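You operate a simulated robot arm through the tools that you are given. There is no shell and no other tool. Be economical: measure what you need, move in short steps, check, and stop when the job is done.

You run a simulated two-armed robot. Do the job below in one go: nothing can be reset, and whatever is moved stays where it is left.

Task
Brush the dust off the louvre flap with its fan stopped.
Fine: stop the fan before opening the flap; put the brush back and shut the flap, then switch the fan on again. Set down upright: teal brush. Where these are worked on the way, their far stop is far enough and under half their travel is too little: louvre flap. What is to be rubbed or washed off counts as gone when no trace of it is left.

The check looks at the end state, three seconds after you hand in, the way a careful person would. Anything else that was tipped, shoved, dropped, spilled or broken makes it a failure.

Robot
Two 7-joint arms with fingered hands on one trunk, on a base that drives. Base frame: it is fixed to the floor where the robot stands at the start and does not move with it; the origin is under the middle of the robot, x ahead of it, y to its left, z up. Units: cm, rad, N and s.
The left shoulder is at the start at [8, 19.8, 146.5], the right one opposite. With the tool pointing down near the work surface each hand reaches from about 10 to 72 cm from the robot's upright axis, wherever it stands, measured 20 degrees to its own side. Places, roughly: hatch catch [130, 0, 110]; lab slider [170, 0, 130]; louvre flap [80, -10, 120]; louvre switch [50, -10, 110]. Payload 4 kg a hand.
The tool frame of a hand sits at the grasp point between the pads (the TCP): z along the fingers, y along the line on which they close. The tips reach 2.6 cm beyond it. The gripper opens to 13.2 cm. The gripper's body begins 7.3 cm behind the TCP. The gripper is a hand of 4 fingers: y runs from the thumb to the fingers, the wrist lies at [0, 0, -23.9] in the tool frame, and closing takes about 1.5 s.
Orientation is that of the tool frame in the base frame, as [roll, pitch, yaw] about the fixed x, y, z axes, in that order (R = Rz(yaw) Ry(pitch) Rx(roll)). With the fingers straight down and closing along the base's y, the tool's x points along the base's -x, its y along +y and its z along -z.

Tools
- The arms move only by the tool jog_arm. It takes "left_moves", "right_moves" or both (then of equal length, played together; a hand with none holds still); each is a list of rows, each a list of 2 entries, a list of its own where there are three numbers: the shift along the tool's x, y, z in cm, then the turn, a rotation vector about the tool's x, y, z in rad. In form: [[[x, y, z], [ax, ay, az]], ...]. A call has 1 to 10 rows; each row is the pose to reach, as a shift and turn from the pose commanded when the call began, along the tool's axes at that moment. "left_grip" and "right_grip" are, for a hand that has rows, the opening, from 0 (shut) to 1 (fully open), set as the call begins (left out, the last holds). Each row takes 0.2 s and may step no farther than 5 cm and 0.15 rad from the row before; otherwise, or with a gripper value out of range, the whole call is refused. A pose out of reach is approached as far as the arm can. The call stops where the force on the tool passes 50 N (or 10 N more than at its start, if that is more) or the arm is blocked; 0.2 s more then pass. Each finger travels about 7.2 cm/s and halts on what it meets, pressing with about 30 N; the grip force reading is that of the motor and also rises with nothing between the fingers. The clock runs only during rows and for 0.2 s after the last one: add rows that repeat a pose to give the fingers time. The reply holds the time, the measured pose of the TCP, the force on the tool along the base axes, the opening and the grip force, in the units named above and with some noise, with the torque about the TCP (base axes, N m) and any sound that the robot's microphone picked up.
- Cameras (640 x 400 px; columns grow to the right, rows downward): "scene" is now at [11.26, -1.67, 163.38]; the picture's right is [-0.05, -1.00, 0.00], its down [-0.64, 0.03, -0.77] and it looks along [0.77, -0.04, -0.64] (base axes); focal length 249 px, centre (320, 200). "left" rides on the left gripper at [-6.8, 0.2, -9.7] in its tool frame; the picture's right is [-0.02, -1.00, 0.00], its down [0.82, -0.02, -0.58] and it looks along [0.58, -0.01, 0.82] (tool axes); focal length 270 px, centre (320, 200). "right" rides on the right gripper at [6.8, 0.2, -9.7] in its tool frame; the picture's right is [-0.03, 1.00, 0.00], its down [-0.82, -0.02, -0.58] and it looks along [-0.58, -0.01, 0.82] (tool axes); focal length 270 px, centre (320, 200). There is no depth. A picture from a camera that has moved, and an enlarged one, comes with that camera's place and axes in the base frame and with its lens. The place of the scene camera against the robot may be out by one fixed shift of up to 1.8 cm in any direction.
- get_image(camera): a new picture of that camera. It takes no simulated time.
- raise_lower(by): slides the trunk up (or, below 0, down) by that many cm; the arms and the scene camera ride with it, the base frame stays. It gives what a move gives, with no picture.
- drive_base(legs): drives the robot by 1 to 6 legs, each [ahead, left, turn to the left] in cm, cm and rad, along the robot's own axes; the way and the turn of a leg run together, so that a leg with both is an arc; at most 150 cm and 3.142 rad a leg. The arms and the cameras ride along, it lands a little off, and it stops where it bumps. It gives what a move gives.
- set_fingers(finger1, finger2, finger3, thumb_bend, hand): sets how far each is bent, from 0 (flat) to 1 (curled in); at 0.3 the hand is open as for a grip, at 0.7 the pads meet at the TCP. One left out holds its place. A second passes; each finger stops where it meets its share of the squeeze, and holds until it gets a number again. A gripper value or a shape takes the hand back. It gives what a move gives, with no picture; readings hold the bend of each and the force on the fingers (four entries, about 0 where the hand has none), thumb and palm.
- set_grasp(shape, hand): the hand has 4 fingers and takes this shape, open, in about a second: jaw (thumb against the fingers, like two jaws); tri (thumb and two fingers); tip (a fingertip pinch); poke (one finger out to press); point (the index stretched); flat (the hand flat); cup (the hand cupped); fist (a fist). The gripper value then closes the fingers along that shape, each until it touches; the sizes above hold for jaw. It gives what a move gives, with no picture.
- turn_head(pan, tilt): turns the head with the scene camera to pan (to the left, within 1.501 rad either way) and tilt (down, from -0.506 to 1.204), counted from straight ahead of the robot. It gives what a move gives.
- zoom(camera, box): a new picture of the part [left, top, right, bottom] of that camera's present view, enlarged. It takes no simulated time.
- sign_off(): hands the job in; it is judged then, once.

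Work in short steps. Places have to be worked out from the pictures, the camera data and where the tool is seen: move nearer, look again, correct. Check each grasp and each placing, and mend what went wrong. You have 120 turns and 100 pictures in all, those below and enlarged ones among them. Open the grippers and draw the arms clear of the work before you hand the job in, unless the task says otherwise; then end with one line.

The tools are called after "Call:" by a JSON object that holds its "op" and its "data". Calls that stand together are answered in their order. jog_arm: Moves the arms, as the interface text tells. Its arguments: {"type":"object","properties":{"left_moves":{"type":"array","items":{"type":"array"}},"left_grip":{"type":"number"},"right_moves":{"type":"array","items":{"type":"array"}},"right_grip":{"type":"number"}},"required":[]} The other tools are called the same way: raise_lower (by) slides the trunk up or down; set_grasp (shape, hand) gives the hand a shape; set_fingers (finger1, finger2, finger3, thumb_bend, hand) moves the fingers one by one; drive_base (legs) drives the base; turn_head (pan, tilt) turns the head that bears the scene camera; get_image (camera) takes a picture; zoom (camera, box) takes an enlarged picture of a part of a camera's view; sign_off () hands the job in.

At the start:

```text
time_s: 0.0
left_tool_pos: [34.9, 17.0, 99.95]
left_orientation: [-3.142, -0.001, -3.141]
left_ft_force: [-0.7, -0.3, -0.5]
left_wrist_torque: [0.02, 0.01, -0.02]
left_opening: 13.19
left_finger_force: 0.0
left_shape: jaw
left_bend: [0.3, 0.3, 0.3, 0.3]
left_finger forces: [0.0, 0.0, 0.0, 0.0, 0.0, 0.0]
right_tool_pos: [33.5, -19.51, 99.96]
right_orientation: [-3.141, 0.0, -3.141]
right_ft_force: [0.7, 0.1, -0.1]
right_wrist_torque: [0.01, 0.0, 0.0]
right_opening: 13.19
right_finger_force: 0.1
right_shape: jaw
right_bend: [0.3, 0.3, 0.3, 0.3]
right_finger forces: [0.0, 0.1, 0.1, 0.0, 0.0, 0.0]
trunk travel left (down, up): [-77.5, 6.5]
robot x, y, heading: [0.04, 0.5, 0.002]
head pan, tilt: [-0.047, 0.696]
```

scene: 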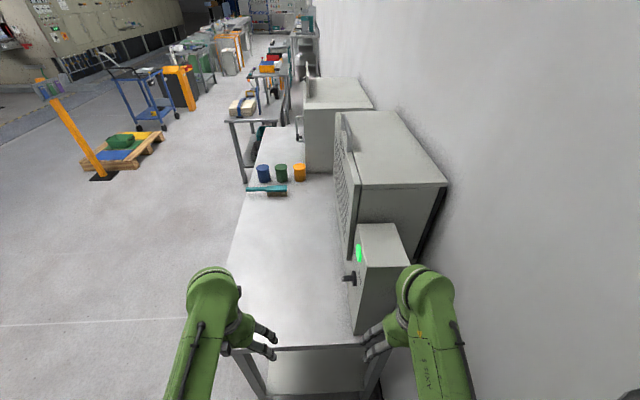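
right: 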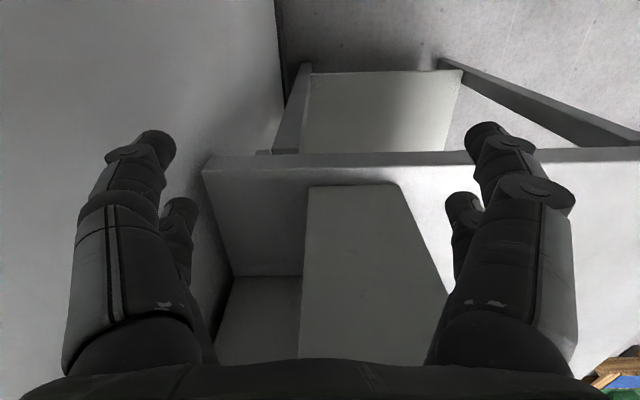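
left: 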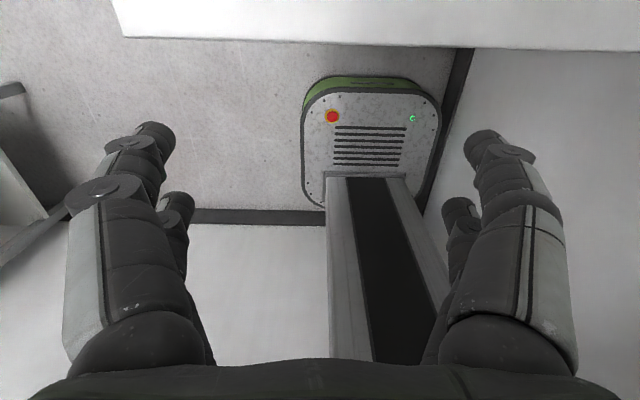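

I see a bench with a switch box (green lamp, knob) and a louvred box behind it, and a teal brush beside cups. I zoom in on these.

Call:
{"op": "zoom", "data": {"camera": "scene", "box": [300, 200, 460, 300]}}

Call:
{"op": "zoom", "data": {"camera": "scene", "box": [230, 90, 390, 190]}}

Call:
{"op": "zoom", "data": {"camera": "scene", "box": [300, 100, 460, 200]}}

```text
4.00 times, centred on (380, 250) of scene
camera zoom: at [11.26, -1.67, 163.38], right [-0.05, -1.0, 0.0], down [-0.64, 0.03, -0.77], along [0.77, -0.04, -0.64], focal length 996 px, centre (80, 0)
```

zoom: 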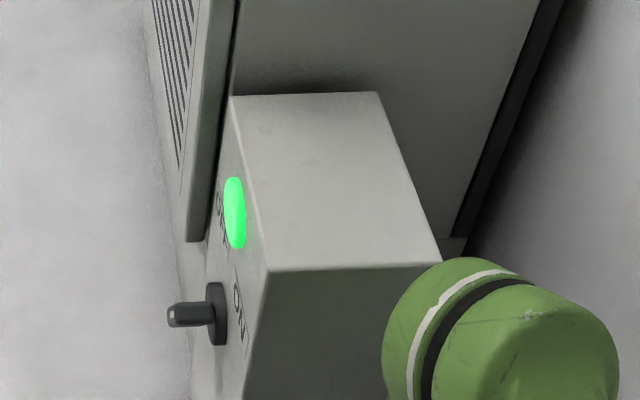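

```text
4.00 times, centred on (310, 140) of scene
camera zoom: at [11.26, -1.67, 163.38], right [-0.05, -1.0, 0.0], down [-0.64, 0.03, -0.77], along [0.77, -0.04, -0.64], focal length 996 px, centre (360, 440)
```

zoom: 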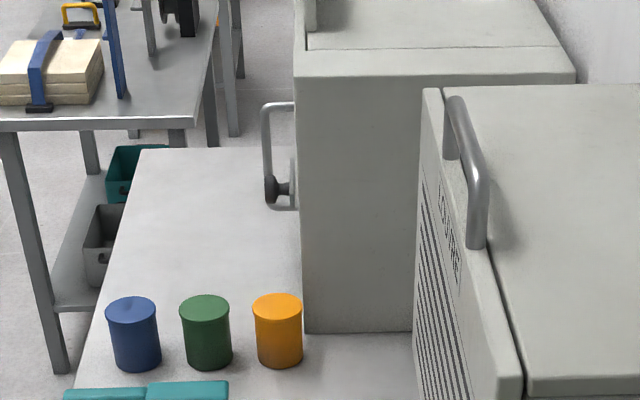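

```text
4.00 times, centred on (380, 150) of scene
camera zoom: at [11.26, -1.67, 163.38], right [-0.05, -1.0, 0.0], down [-0.64, 0.03, -0.77], along [0.77, -0.04, -0.64], focal length 996 px, centre (80, 400)
```

zoom: 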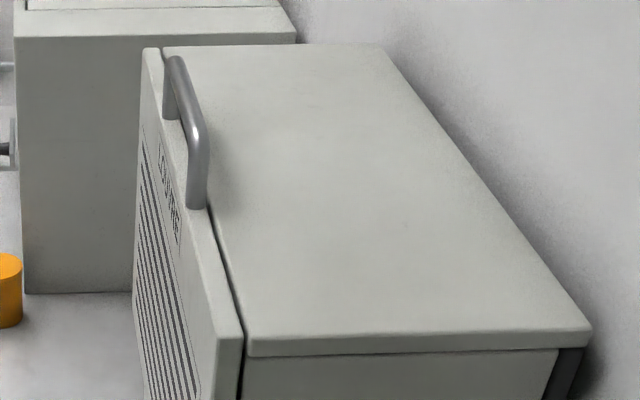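

The louvre face and the knob face +y, so I'll drive out to the left of the bench and face it.

Call:
{"op": "drive_base", "data": {"legs": [[0, 85, 0], [0, 0, -1.5708], [0, 65, 0]]}}

Call:
{"op": "turn_head", "data": {"pan": 0, "tilt": 0.6}}

Call:
{"op": "get_image", "data": {"camera": "scene"}}

```text
time_s: 11.5
left_tool_pos: [81.55, 49.45, 100.0]
left_orientation: [3.14, 0.0, 1.555]
left_ft_force: [0.6, -0.8, 0.1]
left_wrist_torque: [0.0, -0.02, -0.03]
left_opening: 13.18
left_finger_force: 0.0
left_shape: jaw
left_bend: [0.3, 0.3, 0.3, 0.3]
left_finger forces: [0.0, 0.0, 0.0, 0.0, 0.1, 0.0]
right_tool_pos: [45.02, 51.51, 100.04]
right_orientation: [3.14, 0.001, 1.555]
right_ft_force: [0.6, 1.6, -0.1]
right_wrist_torque: [0.01, -0.02, -0.02]
right_opening: 13.19
right_finger_force: 0.0
right_shape: jaw
right_bend: [0.3, 0.3, 0.3, 0.3]
right_finger forces: [0.0, 0.0, 0.0, 0.0, 0.0, 0.1]
trunk travel left (down, up): [-77.5, 6.5]
robot x, y, heading: [65.15, 84.65, -1.582]
head pan, tilt: [-0.047, 0.696]
```

```text
time_s: 12.2
left_tool_pos: [81.52, 49.48, 100.04]
left_orientation: [3.139, 0.0, 1.554]
left_ft_force: [0.3, -0.3, -0.4]
left_wrist_torque: [0.0, -0.03, 0.02]
left_opening: 13.21
left_finger_force: 0.0
left_shape: jaw
left_bend: [0.3, 0.3, 0.3, 0.3]
left_finger forces: [0.0, 0.1, 0.0, 0.1, 0.0, 0.0]
right_tool_pos: [45.05, 51.33, 100.06]
right_orientation: [3.141, -0.001, 1.555]
right_ft_force: [0.8, 0.0, 0.5]
right_wrist_torque: [-0.03, 0.0, -0.01]
right_opening: 13.19
right_finger_force: 0.0
right_shape: jaw
right_bend: [0.3, 0.3, 0.3, 0.3]
right_finger forces: [0.0, 0.0, 0.0, 0.0, 0.1, 0.1]
trunk travel left (down, up): [-77.5, 6.5]
robot x, y, heading: [65.24, 84.6, -1.586]
head pan, tilt: [0.0, 0.6]
```

```text
93 pictures are left
camera scene: at [64.65, 71.48, 164.21], right [-1.0, 0.02, 0.0], down [0.01, 0.57, -0.82], along [-0.01, -0.82, -0.57], focal length 249 px, centre (320, 200)
```

scene: 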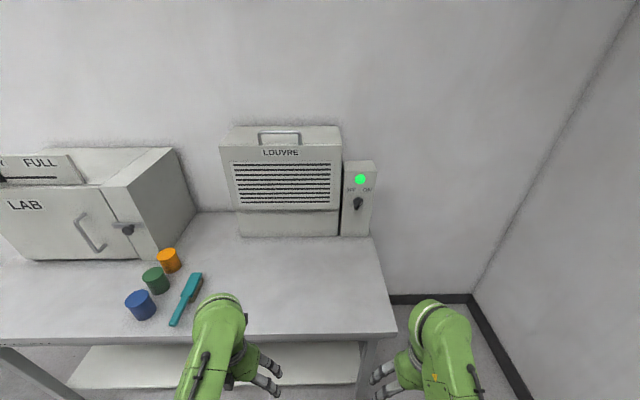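

Call:
{"op": "zoom", "data": {"camera": "scene", "box": [208, 115, 400, 235]}}

Call:
{"op": "zoom", "data": {"camera": "scene", "box": [330, 150, 394, 240]}}

Call:
{"op": "zoom", "data": {"camera": "scene", "box": [110, 240, 238, 330]}}

```text
3.33 times, centred on (304, 175) of scene
camera zoom: at [64.65, 71.48, 164.21], right [-1.0, 0.02, 0.0], down [0.01, 0.57, -0.82], along [-0.01, -0.82, -0.57], focal length 830 px, centre (373, 283)
```

zoom: 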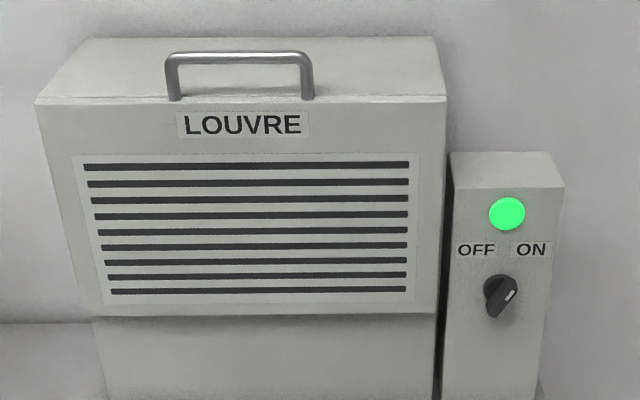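

```text
4.44 times, centred on (362, 195) of scene
camera zoom: at [64.65, 71.48, 164.21], right [-1.0, 0.02, 0.0], down [0.01, 0.57, -0.82], along [-0.01, -0.82, -0.57], focal length 1107 px, centre (133, 222)
```

zoom: 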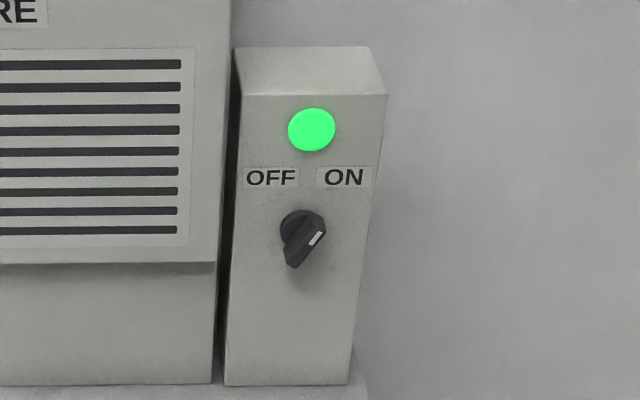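

```text
4.44 times, centred on (174, 285) of scene
camera zoom: at [64.65, 71.48, 164.21], right [-1.0, 0.02, 0.0], down [0.01, 0.57, -0.82], along [-0.01, -0.82, -0.57], focal length 1107 px, centre (969, -178)
```

zoom: 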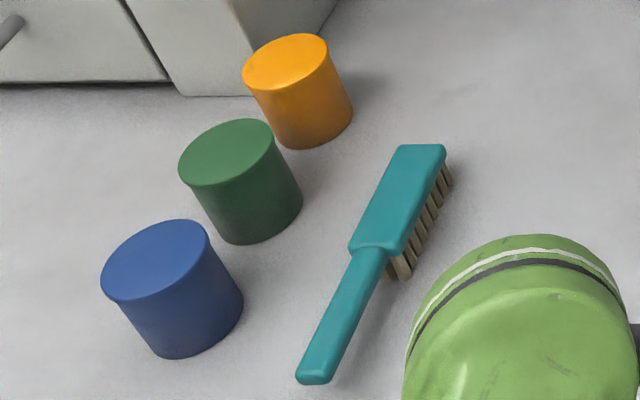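

The scene matches my two-view estimate: rotary knob at about (48, -11, 105) pointing to ON, bench top z≈85, flap x 56–99 with its handle on the top edge, brush near (110, 20). I drive a little closer for the knob.

Call:
{"op": "drive_base", "data": {"legs": [[13, 0, 0.012]]}}

Call:
{"op": "jog_arm", "data": {"right_moves": [[[-2, 0, -1], [0, -0.14, 0]], [[-4, 0, -2], [0, -0.28, 0]], [[-6, 0, -3], [0, -0.42, 0]], [[-8, 0, -4], [0, -0.56, 0]], [[-10, 0, -5], [0, -0.7, 0]], [[-12, 0, -6], [0, -0.84, 0]], [[-14, 0, -6], [0, -0.98, 0]], [[-16, 0, -6], [0, -1.12, 0]], [[-18, 0, -6], [0, -1.26, 0]], [[-20, 0, -6], [0, -1.4, 0]]]}}

Call:
{"op": "get_image", "data": {"camera": "scene"}}

```text
time_s: 13.4
left_tool_pos: [81.82, 36.91, 100.14]
left_orientation: [-3.141, 0.003, 1.566]
left_ft_force: [-0.3, 0.3, -0.1]
left_wrist_torque: [-0.02, 0.02, 0.05]
left_opening: 13.19
left_finger_force: 0.1
left_shape: jaw
left_bend: [0.3, 0.3, 0.3, 0.3]
left_finger forces: [0.0, 0.0, 0.0, 0.0, 0.0, 0.0]
right_tool_pos: [45.37, 38.44, 100.02]
right_orientation: [3.141, 0.003, 1.565]
right_ft_force: [-0.9, 0.2, 0.9]
right_wrist_torque: [-0.02, 0.01, -0.03]
right_opening: 13.21
right_finger_force: 0.1
right_shape: jaw
right_bend: [0.3, 0.3, 0.3, 0.3]
right_finger forces: [0.0, 0.0, 0.0, 0.0, 0.0, 0.0]
trunk travel left (down, up): [-77.5, 6.5]
robot x, y, heading: [65.0, 71.49, -1.578]
head pan, tilt: [0.0, 0.6]
```

```text
time_s: 15.7
left_tool_pos: [81.77, 36.52, 99.97]
left_orientation: [-3.141, -0.001, 1.566]
left_ft_force: [0.2, 0.0, -0.1]
left_wrist_torque: [0.01, -0.03, 0.03]
left_opening: 13.2
left_finger_force: 0.0
left_shape: jaw
left_bend: [0.3, 0.3, 0.3, 0.3]
left_finger forces: [0.0, 0.1, 0.0, 0.0, 0.1, 0.0]
right_tool_pos: [46.23, 18.17, 105.97]
right_orientation: [3.137, 1.401, 1.557]
right_ft_force: [0.3, -0.2, 0.6]
right_wrist_torque: [0.0, 0.01, -0.02]
right_opening: 13.18
right_finger_force: 0.0
right_shape: jaw
right_bend: [0.3, 0.3, 0.3, 0.3]
right_finger forces: [0.0, 0.0, 0.0, 0.1, 0.0, 0.0]
right hand out of reach, approached as far as the arm can: row 10
trunk travel left (down, up): [-77.5, 6.5]
robot x, y, heading: [64.88, 71.36, -1.575]
head pan, tilt: [0.0, 0.6]
```

```text
89 pictures are left
camera scene: at [64.74, 58.29, 164.21], right [-1.0, 0.0, 0.0], down [0.0, 0.57, -0.82], along [0.0, -0.82, -0.57], focal length 249 px, centre (320, 200)
```

scene: 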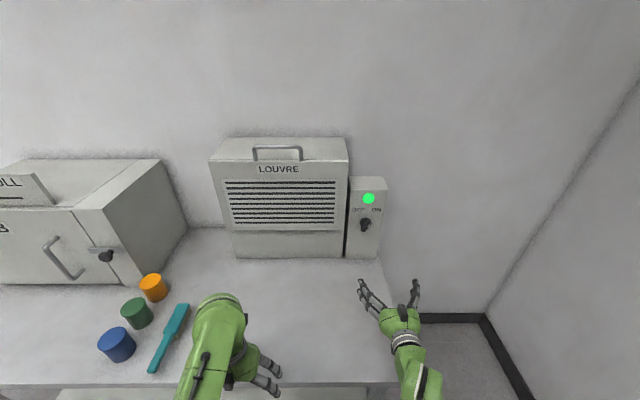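

Hand is tracking well; knob re-estimated at about (48, -11, 105.4). I bring the hand level and forward to a standoff.

Call:
{"op": "jog_arm", "data": {"right_moves": [[[-0.6, 0.4, 4], [0, -0.03, 0]], [[-1.2, 0.8, 8], [0, -0.07, 0]], [[-1.8, 1.2, 12], [0, -0.1, 0]], [[-2.4, 1.5, 16], [0, -0.14, 0]], [[-2.9, 1.8, 20], [0, -0.17, 0]]]}}

Call:
{"op": "get_image", "data": {"camera": "right"}}

Call:
{"op": "get_image", "data": {"camera": "scene"}}

```text
time_s: 16.9
left_tool_pos: [81.86, 36.27, 99.99]
left_orientation: [-3.141, -0.001, 1.565]
left_ft_force: [0.1, -0.2, -1.3]
left_wrist_torque: [-0.01, -0.02, 0.01]
left_opening: 13.19
left_finger_force: 0.0
left_shape: jaw
left_bend: [0.3, 0.3, 0.3, 0.3]
left_finger forces: [0.0, 0.0, 0.0, 0.0, 0.0, 0.0]
right_tool_pos: [48.06, -2.63, 105.21]
right_orientation: [-3.127, 1.567, 1.58]
right_ft_force: [0.0, 0.1, 0.0]
right_wrist_torque: [-0.04, 0.02, -0.03]
right_opening: 13.19
right_finger_force: 0.1
right_shape: jaw
right_bend: [0.3, 0.3, 0.3, 0.3]
right_finger forces: [0.1, 0.0, 0.0, 0.0, 0.1, 0.0]
trunk travel left (down, up): [-77.5, 6.5]
robot x, y, heading: [65.12, 71.6, -1.571]
head pan, tilt: [0.0, 0.6]
```

```text
88 pictures are left
camera right: at [48.27, 7.12, 98.48], right [1.0, 0.0, 0.03], down [-0.02, 0.58, 0.82], along [-0.02, -0.82, 0.58], focal length 270 px, centre (320, 200)
```

right: 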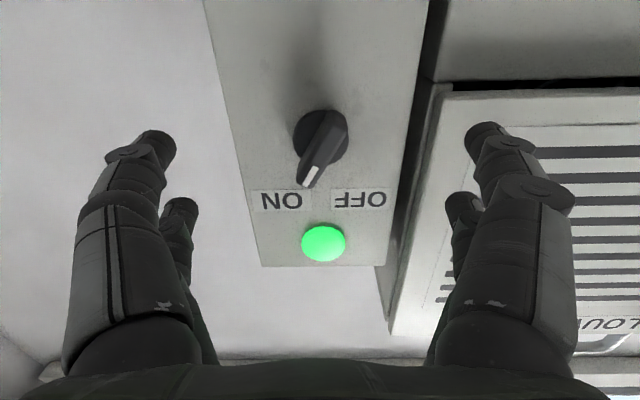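

```text
87 pictures are left
camera scene: at [64.76, 58.1, 164.18], right [-1.0, 0.0, 0.0], down [0.0, 0.57, -0.82], along [0.0, -0.82, -0.57], focal length 249 px, centre (320, 200)
```

scene: 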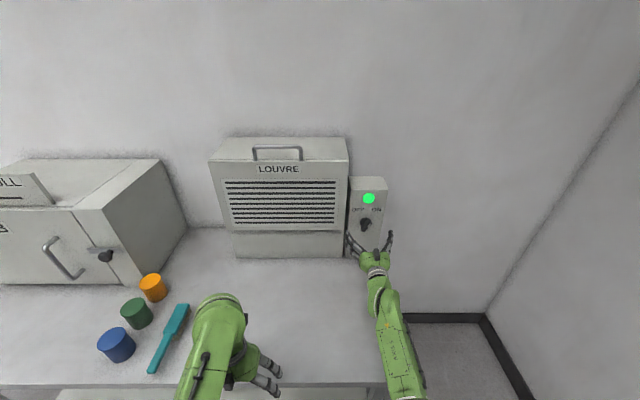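

Now a close look at the knob's bar to judge its angle.

Call:
{"op": "zoom", "data": {"camera": "right", "box": [240, 80, 400, 280]}}

Call:
{"op": "zoom", "data": {"camera": "scene", "box": [340, 170, 404, 270]}}

```text
2.00 times, centred on (320, 180) of right
camera zoom: at [48.27, 7.12, 98.48], right [1.0, 0.0, 0.03], down [-0.02, 0.58, 0.82], along [-0.02, -0.82, 0.58], focal length 541 px, centre (320, 240)
```

zoom: 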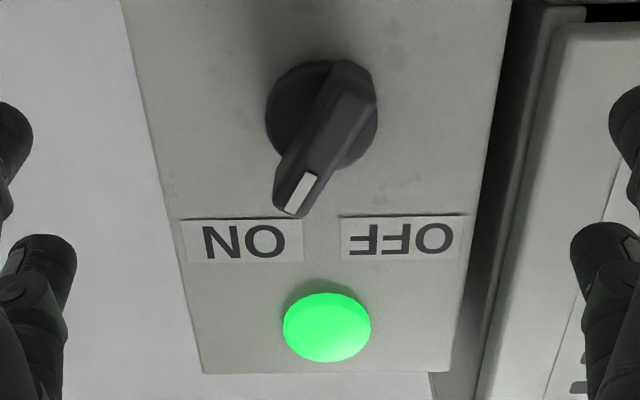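

```text
4.00 times, centred on (372, 220) of scene
camera zoom: at [64.76, 58.1, 164.18], right [-1.0, 0.0, 0.0], down [0.0, 0.57, -0.82], along [0.0, -0.82, -0.57], focal length 996 px, centre (112, 120)
```

zoom: 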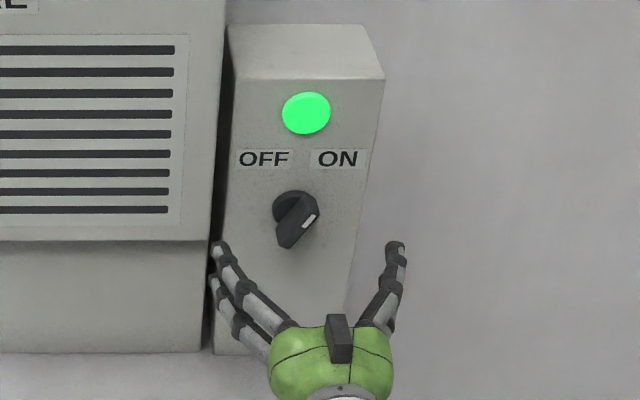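

The bar is tilted about 30° toward ON, knob axis near (48, 106). I narrow the hand and roll 0.52 rad so it closes across the bar, then look.

Call:
{"op": "jog_arm", "data": {"right_moves": [[[-0.3, 0, 0.5], [0, 0, 0.13]], [[-0.5, 0, 1], [0, 0, 0.26]], [[-0.7, 0, 1.5], [0, 0, 0.39]], [[-0.8, 0, 2], [0, 0, 0.52]], [[-0.8, 0, 2], [0, 0, 0.52]]], "right_grip": 0.4}}

Call:
{"op": "get_image", "data": {"camera": "right"}}

```text
time_s: 18.1
left_tool_pos: [81.78, 36.49, 99.98]
left_orientation: [-3.14, 0.001, 1.566]
left_ft_force: [-0.1, 0.3, 0.7]
left_wrist_torque: [-0.02, -0.04, 0.0]
left_opening: 13.18
left_finger_force: 0.0
left_shape: jaw
left_bend: [0.3, 0.3, 0.3, 0.3]
left_finger forces: [0.1, 0.1, 0.0, 0.0, 0.0, 0.1]
right_tool_pos: [47.95, -4.11, 106.24]
right_orientation: [1.573, 1.049, -0.004]
right_ft_force: [-0.3, 1.0, 0.8]
right_wrist_torque: [0.04, -0.01, 0.0]
right_opening: 5.35
right_finger_force: 0.1
right_shape: jaw
right_bend: [0.73, 0.73, 0.73, 0.7]
right_finger forces: [0.0, 0.1, 0.0, 0.1, 0.1, 0.0]
trunk travel left (down, up): [-77.5, 6.5]
robot x, y, heading: [64.89, 71.54, -1.576]
head pan, tilt: [0.0, 0.6]
```

```text
84 pictures are left
camera right: at [51.55, 5.54, 100.46], right [0.85, 0.0, 0.52], down [-0.42, 0.58, 0.7], along [-0.3, -0.82, 0.49], focal length 270 px, centre (320, 200)
```

right: 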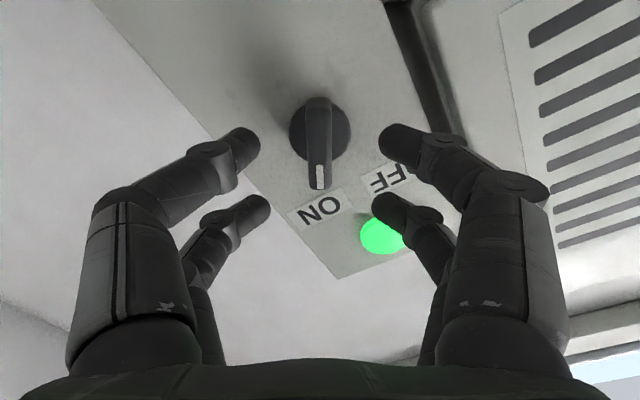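

The bar is aligned and centred between the fingers. I advance about 5 cm, watching the force.

Call:
{"op": "jog_arm", "data": {"right_moves": [[[0, 0, 1.7], [0, 0, 0]], [[0, 0, 3.4], [0, 0, 0]], [[0, 0, 4.8], [0, 0, 0]]]}}

Call:
{"op": "get_image", "data": {"camera": "right"}}

```text
time_s: 18.9
left_tool_pos: [81.92, 36.82, 100.17]
left_orientation: [-3.142, 0.005, 1.565]
left_ft_force: [-0.6, 0.5, 0.7]
left_wrist_torque: [-0.02, 0.0, -0.01]
left_opening: 13.19
left_finger_force: 0.0
left_shape: jaw
left_bend: [0.3, 0.3, 0.3, 0.3]
left_finger forces: [0.1, 0.0, 0.0, 0.0, 0.1, 0.1]
right_tool_pos: [47.63, -8.7, 106.36]
right_orientation: [1.57, 1.049, -0.008]
right_ft_force: [0.3, -0.6, 0.1]
right_wrist_torque: [0.05, 0.0, 0.03]
right_opening: 5.31
right_finger_force: 0.0
right_shape: jaw
right_bend: [0.73, 0.73, 0.73, 0.7]
right_finger forces: [0.0, 0.0, 0.0, 0.0, 0.0, 0.1]
trunk travel left (down, up): [-77.5, 6.5]
robot x, y, heading: [64.99, 71.39, -1.573]
head pan, tilt: [0.0, 0.6]
```

```text
83 pictures are left
camera right: at [51.38, 0.92, 100.57], right [0.85, 0.0, 0.52], down [-0.42, 0.58, 0.7], along [-0.3, -0.81, 0.49], focal length 270 px, centre (320, 200)
```

right: 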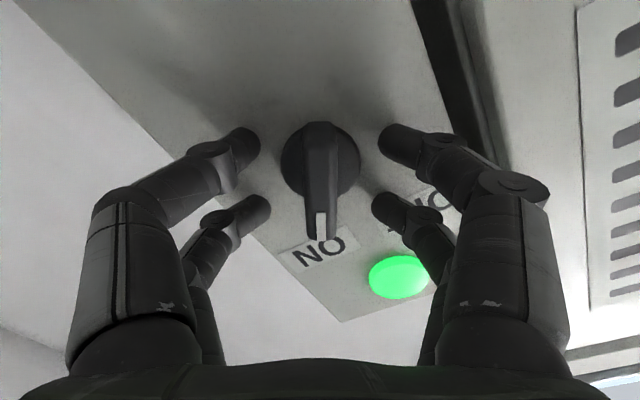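

Fingers straddle the bar; I close the grip.

Call:
{"op": "jog_arm", "data": {"right_moves": [[[0, 0, 0.3], [0, 0, 0]], [[0, 0, 0.5], [0, 0, 0]], [[0, 0, 0.5], [0, 0, 0]], [[0, 0, 0.5], [0, 0, 0]], [[0, 0, 0.5], [0, 0, 0]]], "right_grip": 0.0}}

Call:
{"op": "get_image", "data": {"camera": "right"}}

```text
time_s: 20.1
left_tool_pos: [81.7, 36.93, 100.13]
left_orientation: [3.139, 0.003, 1.565]
left_ft_force: [1.6, -0.5, -0.1]
left_wrist_torque: [0.03, -0.02, 0.03]
left_opening: 13.18
left_finger_force: 0.1
left_shape: jaw
left_bend: [0.3, 0.3, 0.3, 0.3]
left_finger forces: [0.0, 0.1, 0.0, 0.0, 0.1, 0.0]
right_tool_pos: [47.72, -8.94, 106.19]
right_orientation: [1.573, 1.05, -0.001]
right_ft_force: [-2.5, 26.3, -9.1]
right_wrist_torque: [0.56, 0.2, -0.1]
right_opening: 2.32
right_finger_force: 30.2
right_shape: jaw
right_bend: [0.75, 0.76, 0.76, 0.71]
right_finger forces: [32.1, 24.2, 24.3, 0.0, 43.7, 0.0]
trunk travel left (down, up): [-77.5, 6.5]
robot x, y, heading: [65.36, 72.0, -1.577]
head pan, tilt: [0.0, 0.6]
```

```text
82 pictures are left
camera right: at [51.37, 0.71, 100.44], right [0.85, -0.01, 0.52], down [-0.42, 0.58, 0.7], along [-0.3, -0.82, 0.49], focal length 270 px, centre (320, 200)
```

right: 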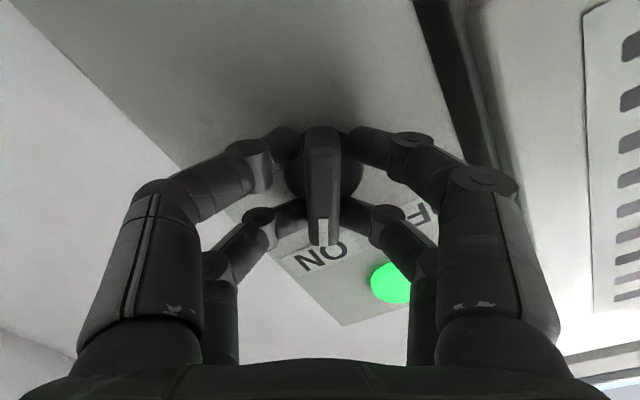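

The bar is gripped (2.3 cm). I turn it toward OFF by about 1.05 rad, easing back 0.4 cm.

Call:
{"op": "jog_arm", "data": {"right_moves": [[[0, 0, -0.4], [0, 0, -0.1]], [[0, 0, -0.4], [0, 0, -0.22]], [[0, 0, -0.4], [0, 0, -0.34]], [[0, 0, -0.4], [0, 0, -0.46]], [[0, 0, -0.4], [0, 0, -0.58]], [[0, 0, -0.4], [0, 0, -0.7]], [[0, 0, -0.4], [0, 0, -0.82]], [[0, 0, -0.4], [0, 0, -0.94]], [[0, 0, -0.4], [0, 0, -1.05]]]}}

Call:
{"op": "get_image", "data": {"camera": "right"}}

```text
time_s: 22.1
left_tool_pos: [81.94, 36.63, 99.97]
left_orientation: [3.141, 0.002, 1.567]
left_ft_force: [0.5, -0.3, -0.5]
left_wrist_torque: [0.0, 0.01, -0.02]
left_opening: 13.21
left_finger_force: 0.0
left_shape: jaw
left_bend: [0.3, 0.3, 0.3, 0.3]
left_finger forces: [0.0, 0.0, 0.0, 0.0, 0.0, 0.0]
right_tool_pos: [48.06, -8.87, 106.4]
right_orientation: [-1.569, 1.038, 3.138]
right_ft_force: [5.0, 4.9, -0.8]
right_wrist_torque: [0.05, -0.02, 0.16]
right_opening: 2.2
right_finger_force: 30.1
right_shape: jaw
right_bend: [0.74, 0.75, 0.75, 0.71]
right_finger forces: [34.0, 33.1, 21.5, 0.0, 25.5, 0.1]
trunk travel left (down, up): [-77.5, 6.5]
robot x, y, heading: [64.99, 71.67, -1.573]
head pan, tilt: [0.0, 0.6]
heard: click
```

```text
81 pictures are left
camera right: at [44.76, 0.76, 100.45], right [0.87, 0.0, -0.49], down [0.4, 0.58, 0.71], along [0.28, -0.82, 0.51], focal length 270 px, centre (320, 200)
```

right: 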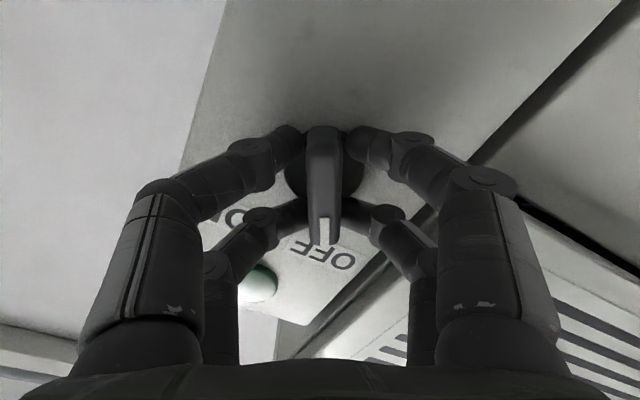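

A click was heard and the lamp is out: fan stopped. I release and back off.

Call:
{"op": "jog_arm", "data": {"right_moves": [[[0, 0, 0], [0, 0, 0]], [[0, 0, 0], [0, 0, 0]], [[0, 0, 0], [0, 0, 0]], [[0, 0, -2], [0, 0, 0]], [[0, 0, -5], [0, 0, 0]], [[0, 0, -9], [0, 0, 0.1]], [[0, 0, -13], [0, 0, 0.25]], [[0, 0, -17], [0, 0, 0.39]], [[0, 0, -20], [0, 0, 0.52]]], "right_grip": 0.45}}

Call:
{"op": "zoom", "data": {"camera": "scene", "box": [200, 130, 400, 270]}}

```text
time_s: 24.1
left_tool_pos: [81.91, 36.66, 100.05]
left_orientation: [3.141, 0.002, 1.567]
left_ft_force: [-0.2, 0.5, -0.3]
left_wrist_torque: [-0.01, 0.0, 0.03]
left_opening: 13.21
left_finger_force: 0.1
left_shape: jaw
left_bend: [0.3, 0.3, 0.3, 0.3]
left_finger forces: [0.0, 0.0, 0.0, 0.0, 0.1, 0.0]
right_tool_pos: [47.92, 11.33, 106.38]
right_orientation: [-1.417, 1.563, -2.991]
right_ft_force: [1.3, 0.1, 0.1]
right_wrist_torque: [-0.02, 0.01, -0.02]
right_opening: 5.88
right_finger_force: 0.2
right_shape: jaw
right_bend: [0.73, 0.73, 0.73, 0.7]
right_finger forces: [0.0, 0.0, 0.0, 0.0, 0.0, 0.0]
trunk travel left (down, up): [-77.5, 6.5]
robot x, y, heading: [64.9, 71.37, -1.573]
head pan, tilt: [0.0, 0.6]
```

```text
2.86 times, centred on (300, 200) of scene
camera zoom: at [64.72, 58.6, 164.23], right [-1.0, 0.0, 0.0], down [0.0, 0.56, -0.83], along [0.0, -0.83, -0.56], focal length 711 px, centre (377, 200)
```

zoom: 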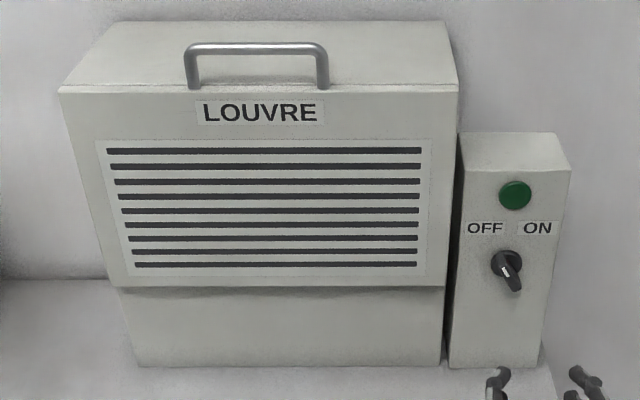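

Fan is off. The handle bar computes to x 70–84, y≈-12.8, z≈135.5. I lift both hands first, then drive left and closer.

Call:
{"op": "jog_arm", "data": {"left_moves": [[[0, 0, -4], [0, 0, 0]], [[0, 0, -8], [0, 0, 0]], [[0, 0, -12], [0, 0, 0]], [[0, 0, -16], [0, 0, 0]], [[0, 0, -16], [0, 0, 0]], [[0, 0, -16], [0, 0, 0]]], "right_moves": [[[-4, 0, -1], [0, 0, 0]], [[-8, 0, -2], [0, 0, 0]], [[-12, 0, -3], [0, 0, 0]], [[-16, 0, -4], [0, 0, 0]], [[-20, 0, -5], [0, 0, 0]], [[-24, 0, -5], [0, 0, 0]]]}}

Call:
{"op": "drive_base", "data": {"legs": [[0, 22, 0], [6, 0, 0]]}}

Call:
{"op": "get_image", "data": {"camera": "scene"}}

```text
time_s: 25.4
left_tool_pos: [81.95, 36.83, 103.92]
left_orientation: [3.141, 0.001, 1.566]
left_ft_force: [0.4, 0.0, -0.2]
left_wrist_torque: [0.0, 0.01, 0.01]
left_opening: 13.18
left_finger_force: 0.0
left_shape: jaw
left_bend: [0.3, 0.3, 0.3, 0.3]
left_finger forces: [0.1, 0.0, 0.0, 0.0, 0.1, 0.0]
left hand out of reach, approached as far as the arm can: row 2, 3, 4, 5, 6
right_tool_pos: [48.25, 15.94, 130.38]
right_orientation: [-1.738, 1.561, 2.968]
right_ft_force: [-0.5, -0.4, -0.8]
right_wrist_torque: [0.02, -0.02, -0.02]
right_opening: 5.91
right_finger_force: 0.1
right_shape: jaw
right_bend: [0.73, 0.73, 0.73, 0.7]
right_finger forces: [0.1, 0.0, 0.0, 0.0, 0.1, 0.0]
trunk travel left (down, up): [-77.5, 6.5]
robot x, y, heading: [65.32, 71.72, -1.578]
head pan, tilt: [0.0, 0.6]
```

```text
time_s: 27.7
left_tool_pos: [102.63, 31.55, 104.18]
left_orientation: [3.139, 0.013, 1.564]
left_ft_force: [0.2, 0.3, 0.1]
left_wrist_torque: [-0.09, 0.0, 0.0]
left_opening: 13.21
left_finger_force: 0.0
left_shape: jaw
left_bend: [0.3, 0.3, 0.3, 0.3]
left_finger forces: [0.0, 0.0, 0.0, 0.0, 0.1, 0.1]
right_tool_pos: [68.72, 11.0, 130.87]
right_orientation: [-0.734, 1.557, -2.311]
right_ft_force: [0.2, 0.7, 0.8]
right_wrist_torque: [0.03, 0.03, 0.03]
right_opening: 5.88
right_finger_force: 0.0
right_shape: jaw
right_bend: [0.73, 0.73, 0.73, 0.7]
right_finger forces: [0.0, 0.0, 0.1, 0.0, 0.0, 0.0]
trunk travel left (down, up): [-77.5, 6.5]
robot x, y, heading: [86.11, 65.49, -1.573]
head pan, tilt: [0.0, 0.6]
```

```text
79 pictures are left
camera scene: at [85.39, 53.96, 164.33], right [-1.0, 0.01, 0.0], down [0.01, 0.56, -0.83], along [0.0, -0.83, -0.56], focal length 249 px, centre (320, 200)
```

scene: 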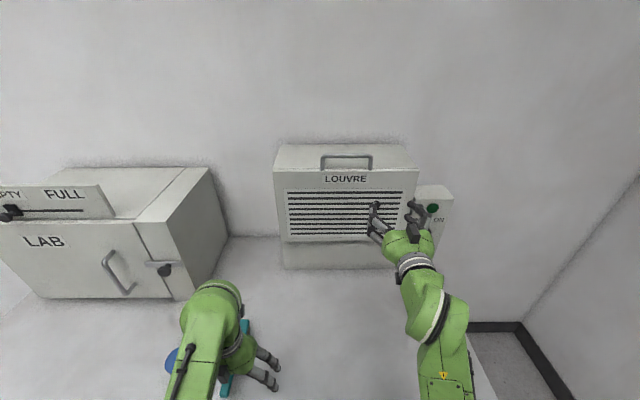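

I roll the right hand toward closing vertically and bring it in front of the handle bar.

Call:
{"op": "jog_arm", "data": {"right_moves": [[[-0.5, 1, 1], [0, 0, 0.14]], [[-1, 2, 2], [0, 0, 0.28]], [[-1.5, 3, 3], [0, 0, 0.42]], [[-2, 4, 4], [0, 0, 0.56]], [[-2.5, 5, 6], [0, 0, 0.7]], [[-3, 6, 8], [0, 0, 0.84]], [[-3.5, 7, 9], [0, 0, 0.98]], [[-4, 8, 10], [0, 0, 1.12]], [[-4.5, 8.6, 11], [0, 0, 1.26]], [[-4.6, 8.6, 12], [0, 0, 1.4]]]}}

Call:
{"op": "get_image", "data": {"camera": "scene"}}

Call:
{"op": "get_image", "data": {"camera": "right"}}

```text
time_s: 29.9
left_tool_pos: [102.76, 30.82, 103.8]
left_orientation: [-3.141, 0.001, 1.562]
left_ft_force: [-0.4, 0.5, 0.7]
left_wrist_torque: [0.02, 0.01, -0.01]
left_opening: 13.18
left_finger_force: 0.0
left_shape: jaw
left_bend: [0.3, 0.3, 0.3, 0.3]
left_finger forces: [0.0, 0.0, 0.1, 0.0, 0.1, 0.0]
right_tool_pos: [77.61, -2.13, 134.56]
right_orientation: [1.574, 0.178, -0.006]
right_ft_force: [0.1, 0.8, -0.9]
right_wrist_torque: [-0.01, 0.03, 0.01]
right_opening: 5.91
right_finger_force: 0.1
right_shape: jaw
right_bend: [0.73, 0.73, 0.73, 0.7]
right_finger forces: [0.0, 0.0, 0.0, 0.1, 0.0, 0.0]
trunk travel left (down, up): [-77.5, 6.5]
robot x, y, heading: [86.01, 65.71, -1.582]
head pan, tilt: [0.0, 0.6]
```

```text
78 pictures are left
camera scene: at [85.64, 52.33, 164.2], right [-1.0, 0.01, 0.0], down [0.0, 0.57, -0.82], along [-0.01, -0.82, -0.57], focal length 249 px, centre (320, 200)
```

scene: 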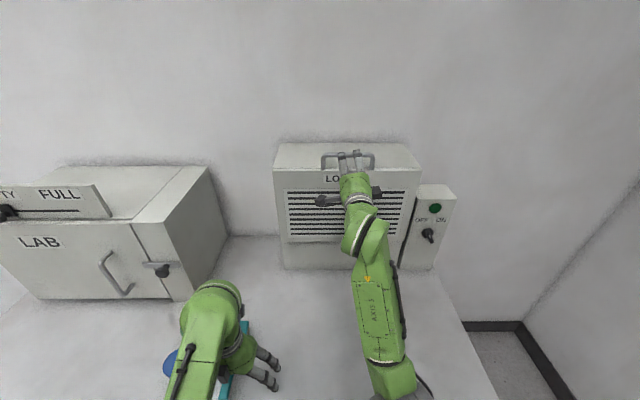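

```text
77 pictures are left
camera right: at [84.5, 7.54, 133.71], right [0.15, 0.0, 0.99], down [-0.8, 0.58, 0.13], along [-0.58, -0.81, 0.09], focal length 270 px, centre (320, 200)
```

right: 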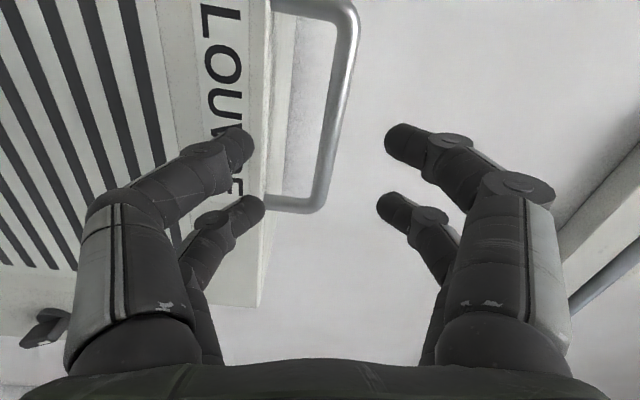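

Bar at z≈136, flap top at z≈131. I raise the hand 1.5 cm, level the roll, narrow to ~4 cm, and then go forward so the lower digits pass through the loop.

Call:
{"op": "jog_arm", "data": {"right_moves": [[[-0.2, 0.8, 1], [0, 0, 0.09]], [[-0.3, 1.5, 2], [0, 0, 0.17]], [[-0.3, 1.5, 3], [0, 0, 0.17]], [[-0.3, 1.5, 4], [0, 0, 0.17]]], "right_grip": 0.28}}

Call:
{"op": "get_image", "data": {"camera": "right"}}

```text
time_s: 30.9
left_tool_pos: [102.8, 30.78, 103.86]
left_orientation: [-3.141, 0.003, 1.563]
left_ft_force: [-0.2, 0.3, -0.2]
left_wrist_torque: [-0.03, 0.02, 0.01]
left_opening: 13.19
left_finger_force: 0.0
left_shape: jaw
left_bend: [0.3, 0.3, 0.3, 0.3]
left_finger forces: [0.0, 0.0, 0.0, 0.1, 0.1, 0.0]
right_tool_pos: [77.4, -6.09, 136.35]
right_orientation: [1.57, 0.012, -0.006]
right_ft_force: [0.3, -0.4, 0.3]
right_wrist_torque: [0.02, 0.01, 0.03]
right_opening: 3.72
right_finger_force: 0.0
right_shape: jaw
right_bend: [0.73, 0.73, 0.73, 0.7]
right_finger forces: [0.1, 0.0, 0.1, 0.0, 0.1, 0.1]
trunk travel left (down, up): [-77.5, 6.5]
robot x, y, heading: [85.87, 65.74, -1.575]
head pan, tilt: [0.0, 0.6]
```

```text
76 pictures are left
camera right: at [84.38, 3.58, 136.49], right [-0.01, 0.0, 1.0], down [-0.81, 0.58, -0.01], along [-0.58, -0.81, -0.01], focal length 270 px, centre (320, 200)
```

right: 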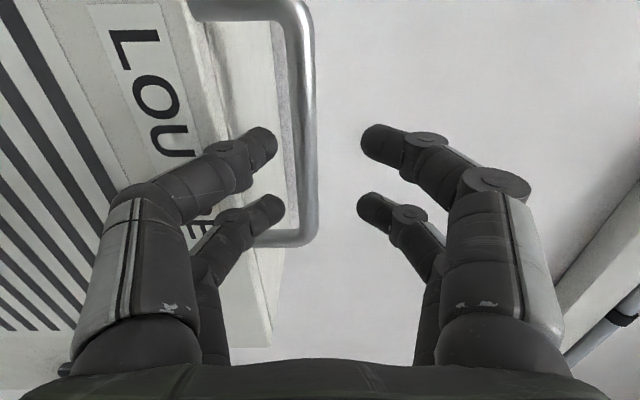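

Bar reads z≈135.2. I drop 0.8 cm and go forward onto it.

Call:
{"op": "jog_arm", "data": {"right_moves": [[[0, -0.8, 0.5], [0, 0, 0]], [[0, -0.8, 2.5], [0, 0, 0]], [[0, -0.8, 4.5], [0, 0, 0]], [[0, -0.8, 6.2], [0, 0, 0]]]}}

Call:
{"op": "get_image", "data": {"camera": "right"}}

```text
time_s: 31.9
left_tool_pos: [102.78, 30.78, 103.82]
left_orientation: [-3.141, 0.003, 1.564]
left_ft_force: [-0.2, 0.3, -0.4]
left_wrist_torque: [0.01, 0.0, -0.02]
left_opening: 13.19
left_finger_force: 0.0
left_shape: jaw
left_bend: [0.3, 0.3, 0.3, 0.3]
left_finger forces: [0.1, 0.1, 0.0, 0.1, 0.0, 0.1]
right_tool_pos: [77.21, -11.57, 136.45]
right_orientation: [1.571, 0.011, -0.006]
right_ft_force: [0.3, 0.4, 1.5]
right_wrist_torque: [0.01, 0.01, -0.01]
right_opening: 3.69
right_finger_force: 0.1
right_shape: jaw
right_bend: [0.73, 0.73, 0.74, 0.7]
right_finger forces: [0.0, 0.1, 1.7, 0.0, 0.0, 0.0]
right hand out of reach, approached as far as the arm can: row 4
trunk travel left (down, up): [-77.5, 6.5]
robot x, y, heading: [85.57, 65.86, -1.572]
head pan, tilt: [0.0, 0.6]
```

```text
75 pictures are left
camera right: at [84.1, -1.95, 136.55], right [-0.01, 0.0, 1.0], down [-0.81, 0.58, -0.01], along [-0.58, -0.81, -0.01], focal length 270 px, centre (320, 200)
```

right: 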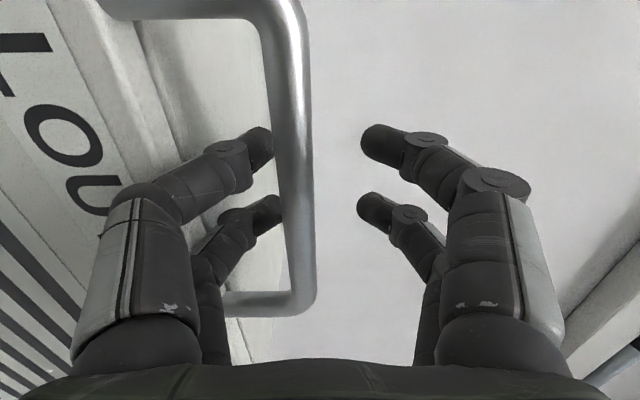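

The lower digits are under the bar; tips are past it by over a centimetre. I close on the bar.

Call:
{"op": "jog_arm", "data": {"right_moves": [[[0, 0, 0], [0, 0, 0]], [[0, 0, 0], [0, 0, 0]], [[0, 0, 0], [0, 0, 0]], [[0, 0, 0], [0, 0, 0]]], "right_grip": 0.0}}

Call:
{"op": "get_image", "data": {"camera": "right"}}

```text
time_s: 32.9
left_tool_pos: [102.77, 30.8, 103.92]
left_orientation: [3.14, 0.002, 1.564]
left_ft_force: [-0.6, 0.6, 0.5]
left_wrist_torque: [0.0, 0.01, 0.02]
left_opening: 13.2
left_finger_force: 0.1
left_shape: jaw
left_bend: [0.3, 0.3, 0.3, 0.3]
left_finger forces: [0.0, 0.0, 0.0, 0.0, 0.0, 0.0]
right_tool_pos: [77.08, -11.62, 136.34]
right_orientation: [1.573, 0.011, -0.006]
right_ft_force: [0.0, -1.0, -1.6]
right_wrist_torque: [-0.01, 0.02, 0.0]
right_opening: 0.12
right_finger_force: 29.8
right_shape: jaw
right_bend: [0.63, 0.66, 0.75, 0.7]
right_finger forces: [0.0, 0.0, 0.0, 0.0, 1.9, 0.0]
trunk travel left (down, up): [-77.5, 6.5]
robot x, y, heading: [86.25, 65.66, -1.573]
head pan, tilt: [0.0, 0.6]
```

```text
74 pictures are left
camera right: at [84.1, -2.01, 136.4], right [-0.01, 0.0, 1.0], down [-0.81, 0.58, -0.01], along [-0.58, -0.81, -0.01], focal length 270 px, centre (320, 200)
```

right: 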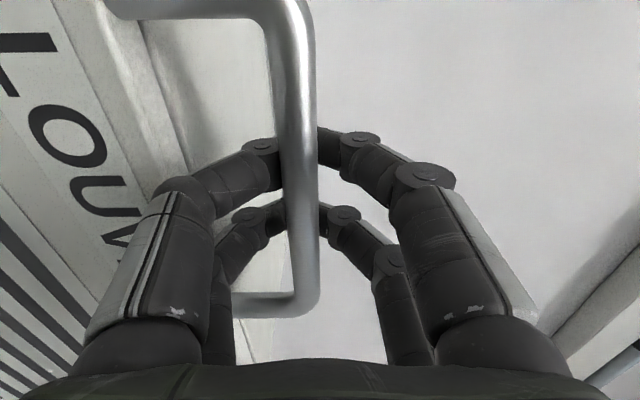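

The fingers have closed around behind the bar, caging it. I pull along the hinge arc (radius ≈33 cm), first 0.4 rad.

Call:
{"op": "jog_arm", "data": {"right_moves": [[[0, -0.2, -3.3], [0, 0, 0]], [[0, -0.7, -6.6], [0, 0, 0]], [[0, -1.5, -9.8], [0, 0, 0]], [[0, -2.6, -12.9], [0, 0, 0]]]}}

Call:
{"op": "get_image", "data": {"camera": "scene"}}

```text
time_s: 33.9
left_tool_pos: [102.67, 30.78, 103.81]
left_orientation: [3.14, 0.002, 1.564]
left_ft_force: [0.0, 0.3, 0.6]
left_wrist_torque: [-0.03, 0.0, 0.03]
left_opening: 13.19
left_finger_force: 0.1
left_shape: jaw
left_bend: [0.3, 0.3, 0.3, 0.3]
left_finger forces: [0.0, 0.1, 0.0, 0.1, 0.0, 0.0]
right_tool_pos: [77.39, 1.23, 133.46]
right_orientation: [1.574, 0.011, -0.006]
right_ft_force: [0.2, -0.4, -4.1]
right_wrist_torque: [-0.26, 0.08, -0.03]
right_opening: 0.15
right_finger_force: 29.6
right_shape: jaw
right_bend: [0.63, 0.66, 0.75, 0.7]
right_finger forces: [0.0, 0.1, 0.1, 0.0, 4.6, 0.0]
trunk travel left (down, up): [-77.5, 6.5]
robot x, y, heading: [86.0, 65.46, -1.577]
head pan, tilt: [0.0, 0.6]
```

```text
73 pictures are left
camera scene: at [85.62, 52.51, 164.21], right [-1.0, 0.01, 0.0], down [0.0, 0.56, -0.83], along [-0.01, -0.83, -0.56], focal length 249 px, centre (320, 200)
```

scene: 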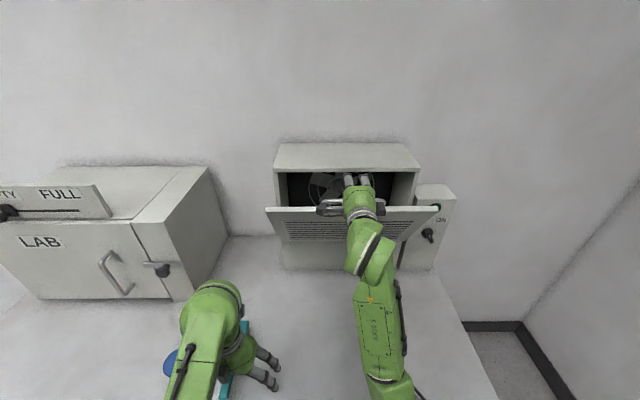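

The flap swings out about its bottom hinge. I continue along the arc to about 1.0 rad.

Call:
{"op": "jog_arm", "data": {"right_moves": [[[0, -1.4, -2.9], [0, 0, 0]], [[0, -3.2, -5.7], [0, 0, 0]], [[0, -5.2, -8.4], [0, 0, 0]], [[0, -7.4, -10.8], [0, 0, 0]], [[0, -9.9, -13], [0, 0, 0]], [[0, -12.6, -14.9], [0, 0, 0]]]}}

Call:
{"op": "get_image", "data": {"camera": "scene"}}

Call:
{"op": "get_image", "data": {"camera": "right"}}

```text
time_s: 35.3
left_tool_pos: [102.76, 30.33, 103.73]
left_orientation: [3.14, -0.003, 1.564]
left_ft_force: [0.3, 0.3, 0.8]
left_wrist_torque: [-0.01, -0.01, 0.0]
left_opening: 13.19
left_finger_force: 0.1
left_shape: jaw
left_bend: [0.3, 0.3, 0.3, 0.3]
left_finger forces: [0.0, 0.0, 0.0, 0.0, 0.0, 0.0]
right_tool_pos: [76.97, 11.92, 126.3]
right_orientation: [1.614, 0.021, -0.004]
right_ft_force: [2.2, -18.4, -18.3]
right_wrist_torque: [-1.08, 0.24, -0.35]
right_opening: 0.25
right_finger_force: 29.7
right_shape: jaw
right_bend: [0.63, 0.66, 0.75, 0.71]
right_finger forces: [0.1, 0.0, 0.4, 0.0, 24.7, 0.1]
right hand out of reach, approached as far as the arm can: row 4, 5, 6
trunk travel left (down, up): [-77.5, 6.5]
robot x, y, heading: [86.27, 65.62, -1.575]
head pan, tilt: [0.0, 0.6]
stopped in row 6 (right hand): the force on the tool passed its limit at 96 N (the readings are from after the stop); the commanded pose is now the measured one
```

```text
72 pictures are left
camera scene: at [85.62, 51.6, 164.15], right [-1.0, 0.01, 0.0], down [0.0, 0.57, -0.82], along [0.0, -0.82, -0.57], focal length 249 px, centre (320, 200)
```

scene: 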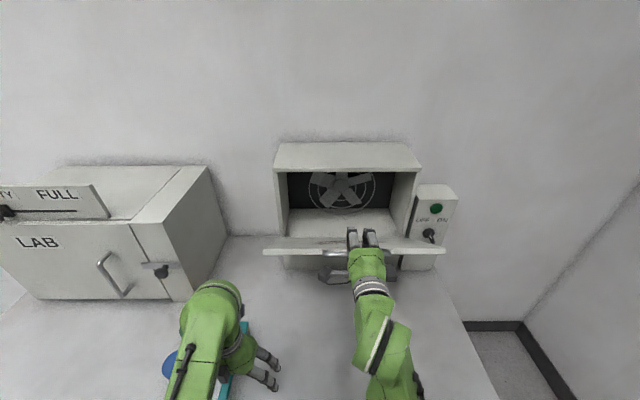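

```text
71 pictures are left
camera right: at [83.89, 21.56, 126.83], right [0.0, -0.04, 1.0], down [-0.81, 0.58, 0.02], along [-0.58, -0.81, -0.04], focal length 270 px, centre (320, 200)
```

right: 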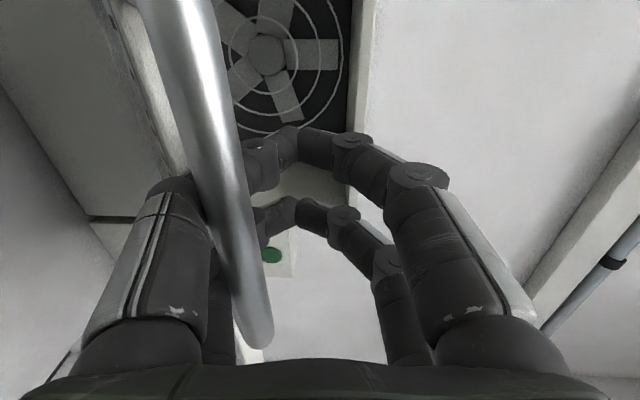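

The arm hit its reach limit retracting in this posture and the flap is about half open. I look closer at how the fingers sit on the bar.

Call:
{"op": "zoom", "data": {"camera": "scene", "box": [255, 190, 455, 315]}}

```text
3.20 times, centred on (355, 252) of scene
camera zoom: at [85.62, 51.6, 164.15], right [-1.0, 0.01, 0.0], down [0.0, 0.57, -0.82], along [0.0, -0.82, -0.57], focal length 797 px, centre (208, 32)
```

zoom: 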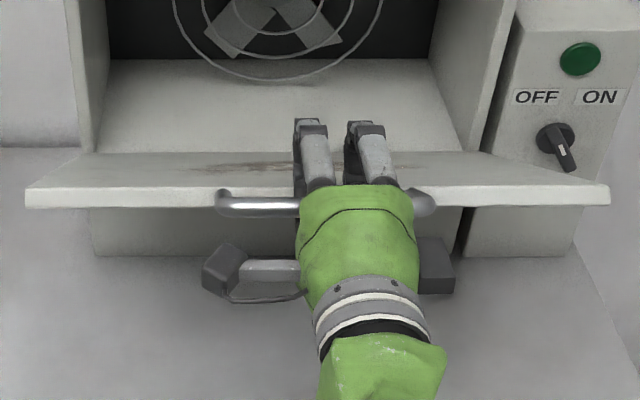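

Flap is about 50° open and the dust streak on its inner face shows. I loosen the cage slightly and push the bar down with the hand, letting it slide toward the palm as the flap swings.

Call:
{"op": "jog_arm", "data": {"right_moves": [[[0, 0, 0], [0, 0, 0]], [[0, -1, 0], [0, 0, 0]], [[0, -2, 0], [0, 0, 0]], [[0, -3.2, 0], [0, 0, 0]], [[0, -4.5, 0], [0, 0, 0]]], "right_grip": 0.25}}

Call:
{"op": "zoom", "data": {"camera": "scene", "box": [255, 190, 455, 315]}}

```text
time_s: 36.5
left_tool_pos: [102.75, 30.42, 103.66]
left_orientation: [-3.141, -0.002, 1.564]
left_ft_force: [0.5, -0.1, -0.7]
left_wrist_torque: [-0.02, 0.0, 0.02]
left_opening: 13.21
left_finger_force: 0.0
left_shape: jaw
left_bend: [0.3, 0.3, 0.3, 0.3]
left_finger forces: [0.1, 0.0, 0.0, 0.0, 0.0, 0.0]
right_tool_pos: [76.94, 12.16, 126.76]
right_orientation: [1.604, 0.018, -0.006]
right_ft_force: [0.7, -13.3, -13.5]
right_wrist_torque: [-0.96, -0.02, -0.23]
right_opening: 1.94
right_finger_force: 29.6
right_shape: jaw
right_bend: [0.69, 0.69, 0.76, 0.73]
right_finger forces: [0.0, 0.0, 5.3, 0.1, 14.7, 0.0]
right hand out of reach, approached as far as the arm can: row 2, 3, 4, 5
trunk travel left (down, up): [-77.5, 6.5]
robot x, y, heading: [85.57, 65.8, -1.579]
head pan, tilt: [0.0, 0.6]
```

```text
3.20 times, centred on (355, 252) of scene
camera zoom: at [85.7, 51.73, 164.15], right [-1.0, 0.01, 0.0], down [0.0, 0.57, -0.82], along [-0.01, -0.82, -0.57], focal length 797 px, centre (208, 32)
```

zoom: 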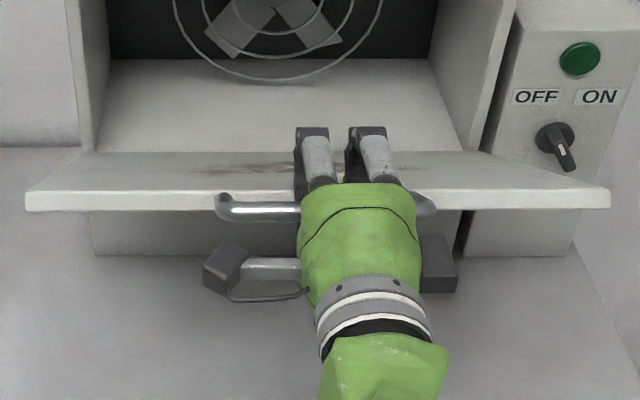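

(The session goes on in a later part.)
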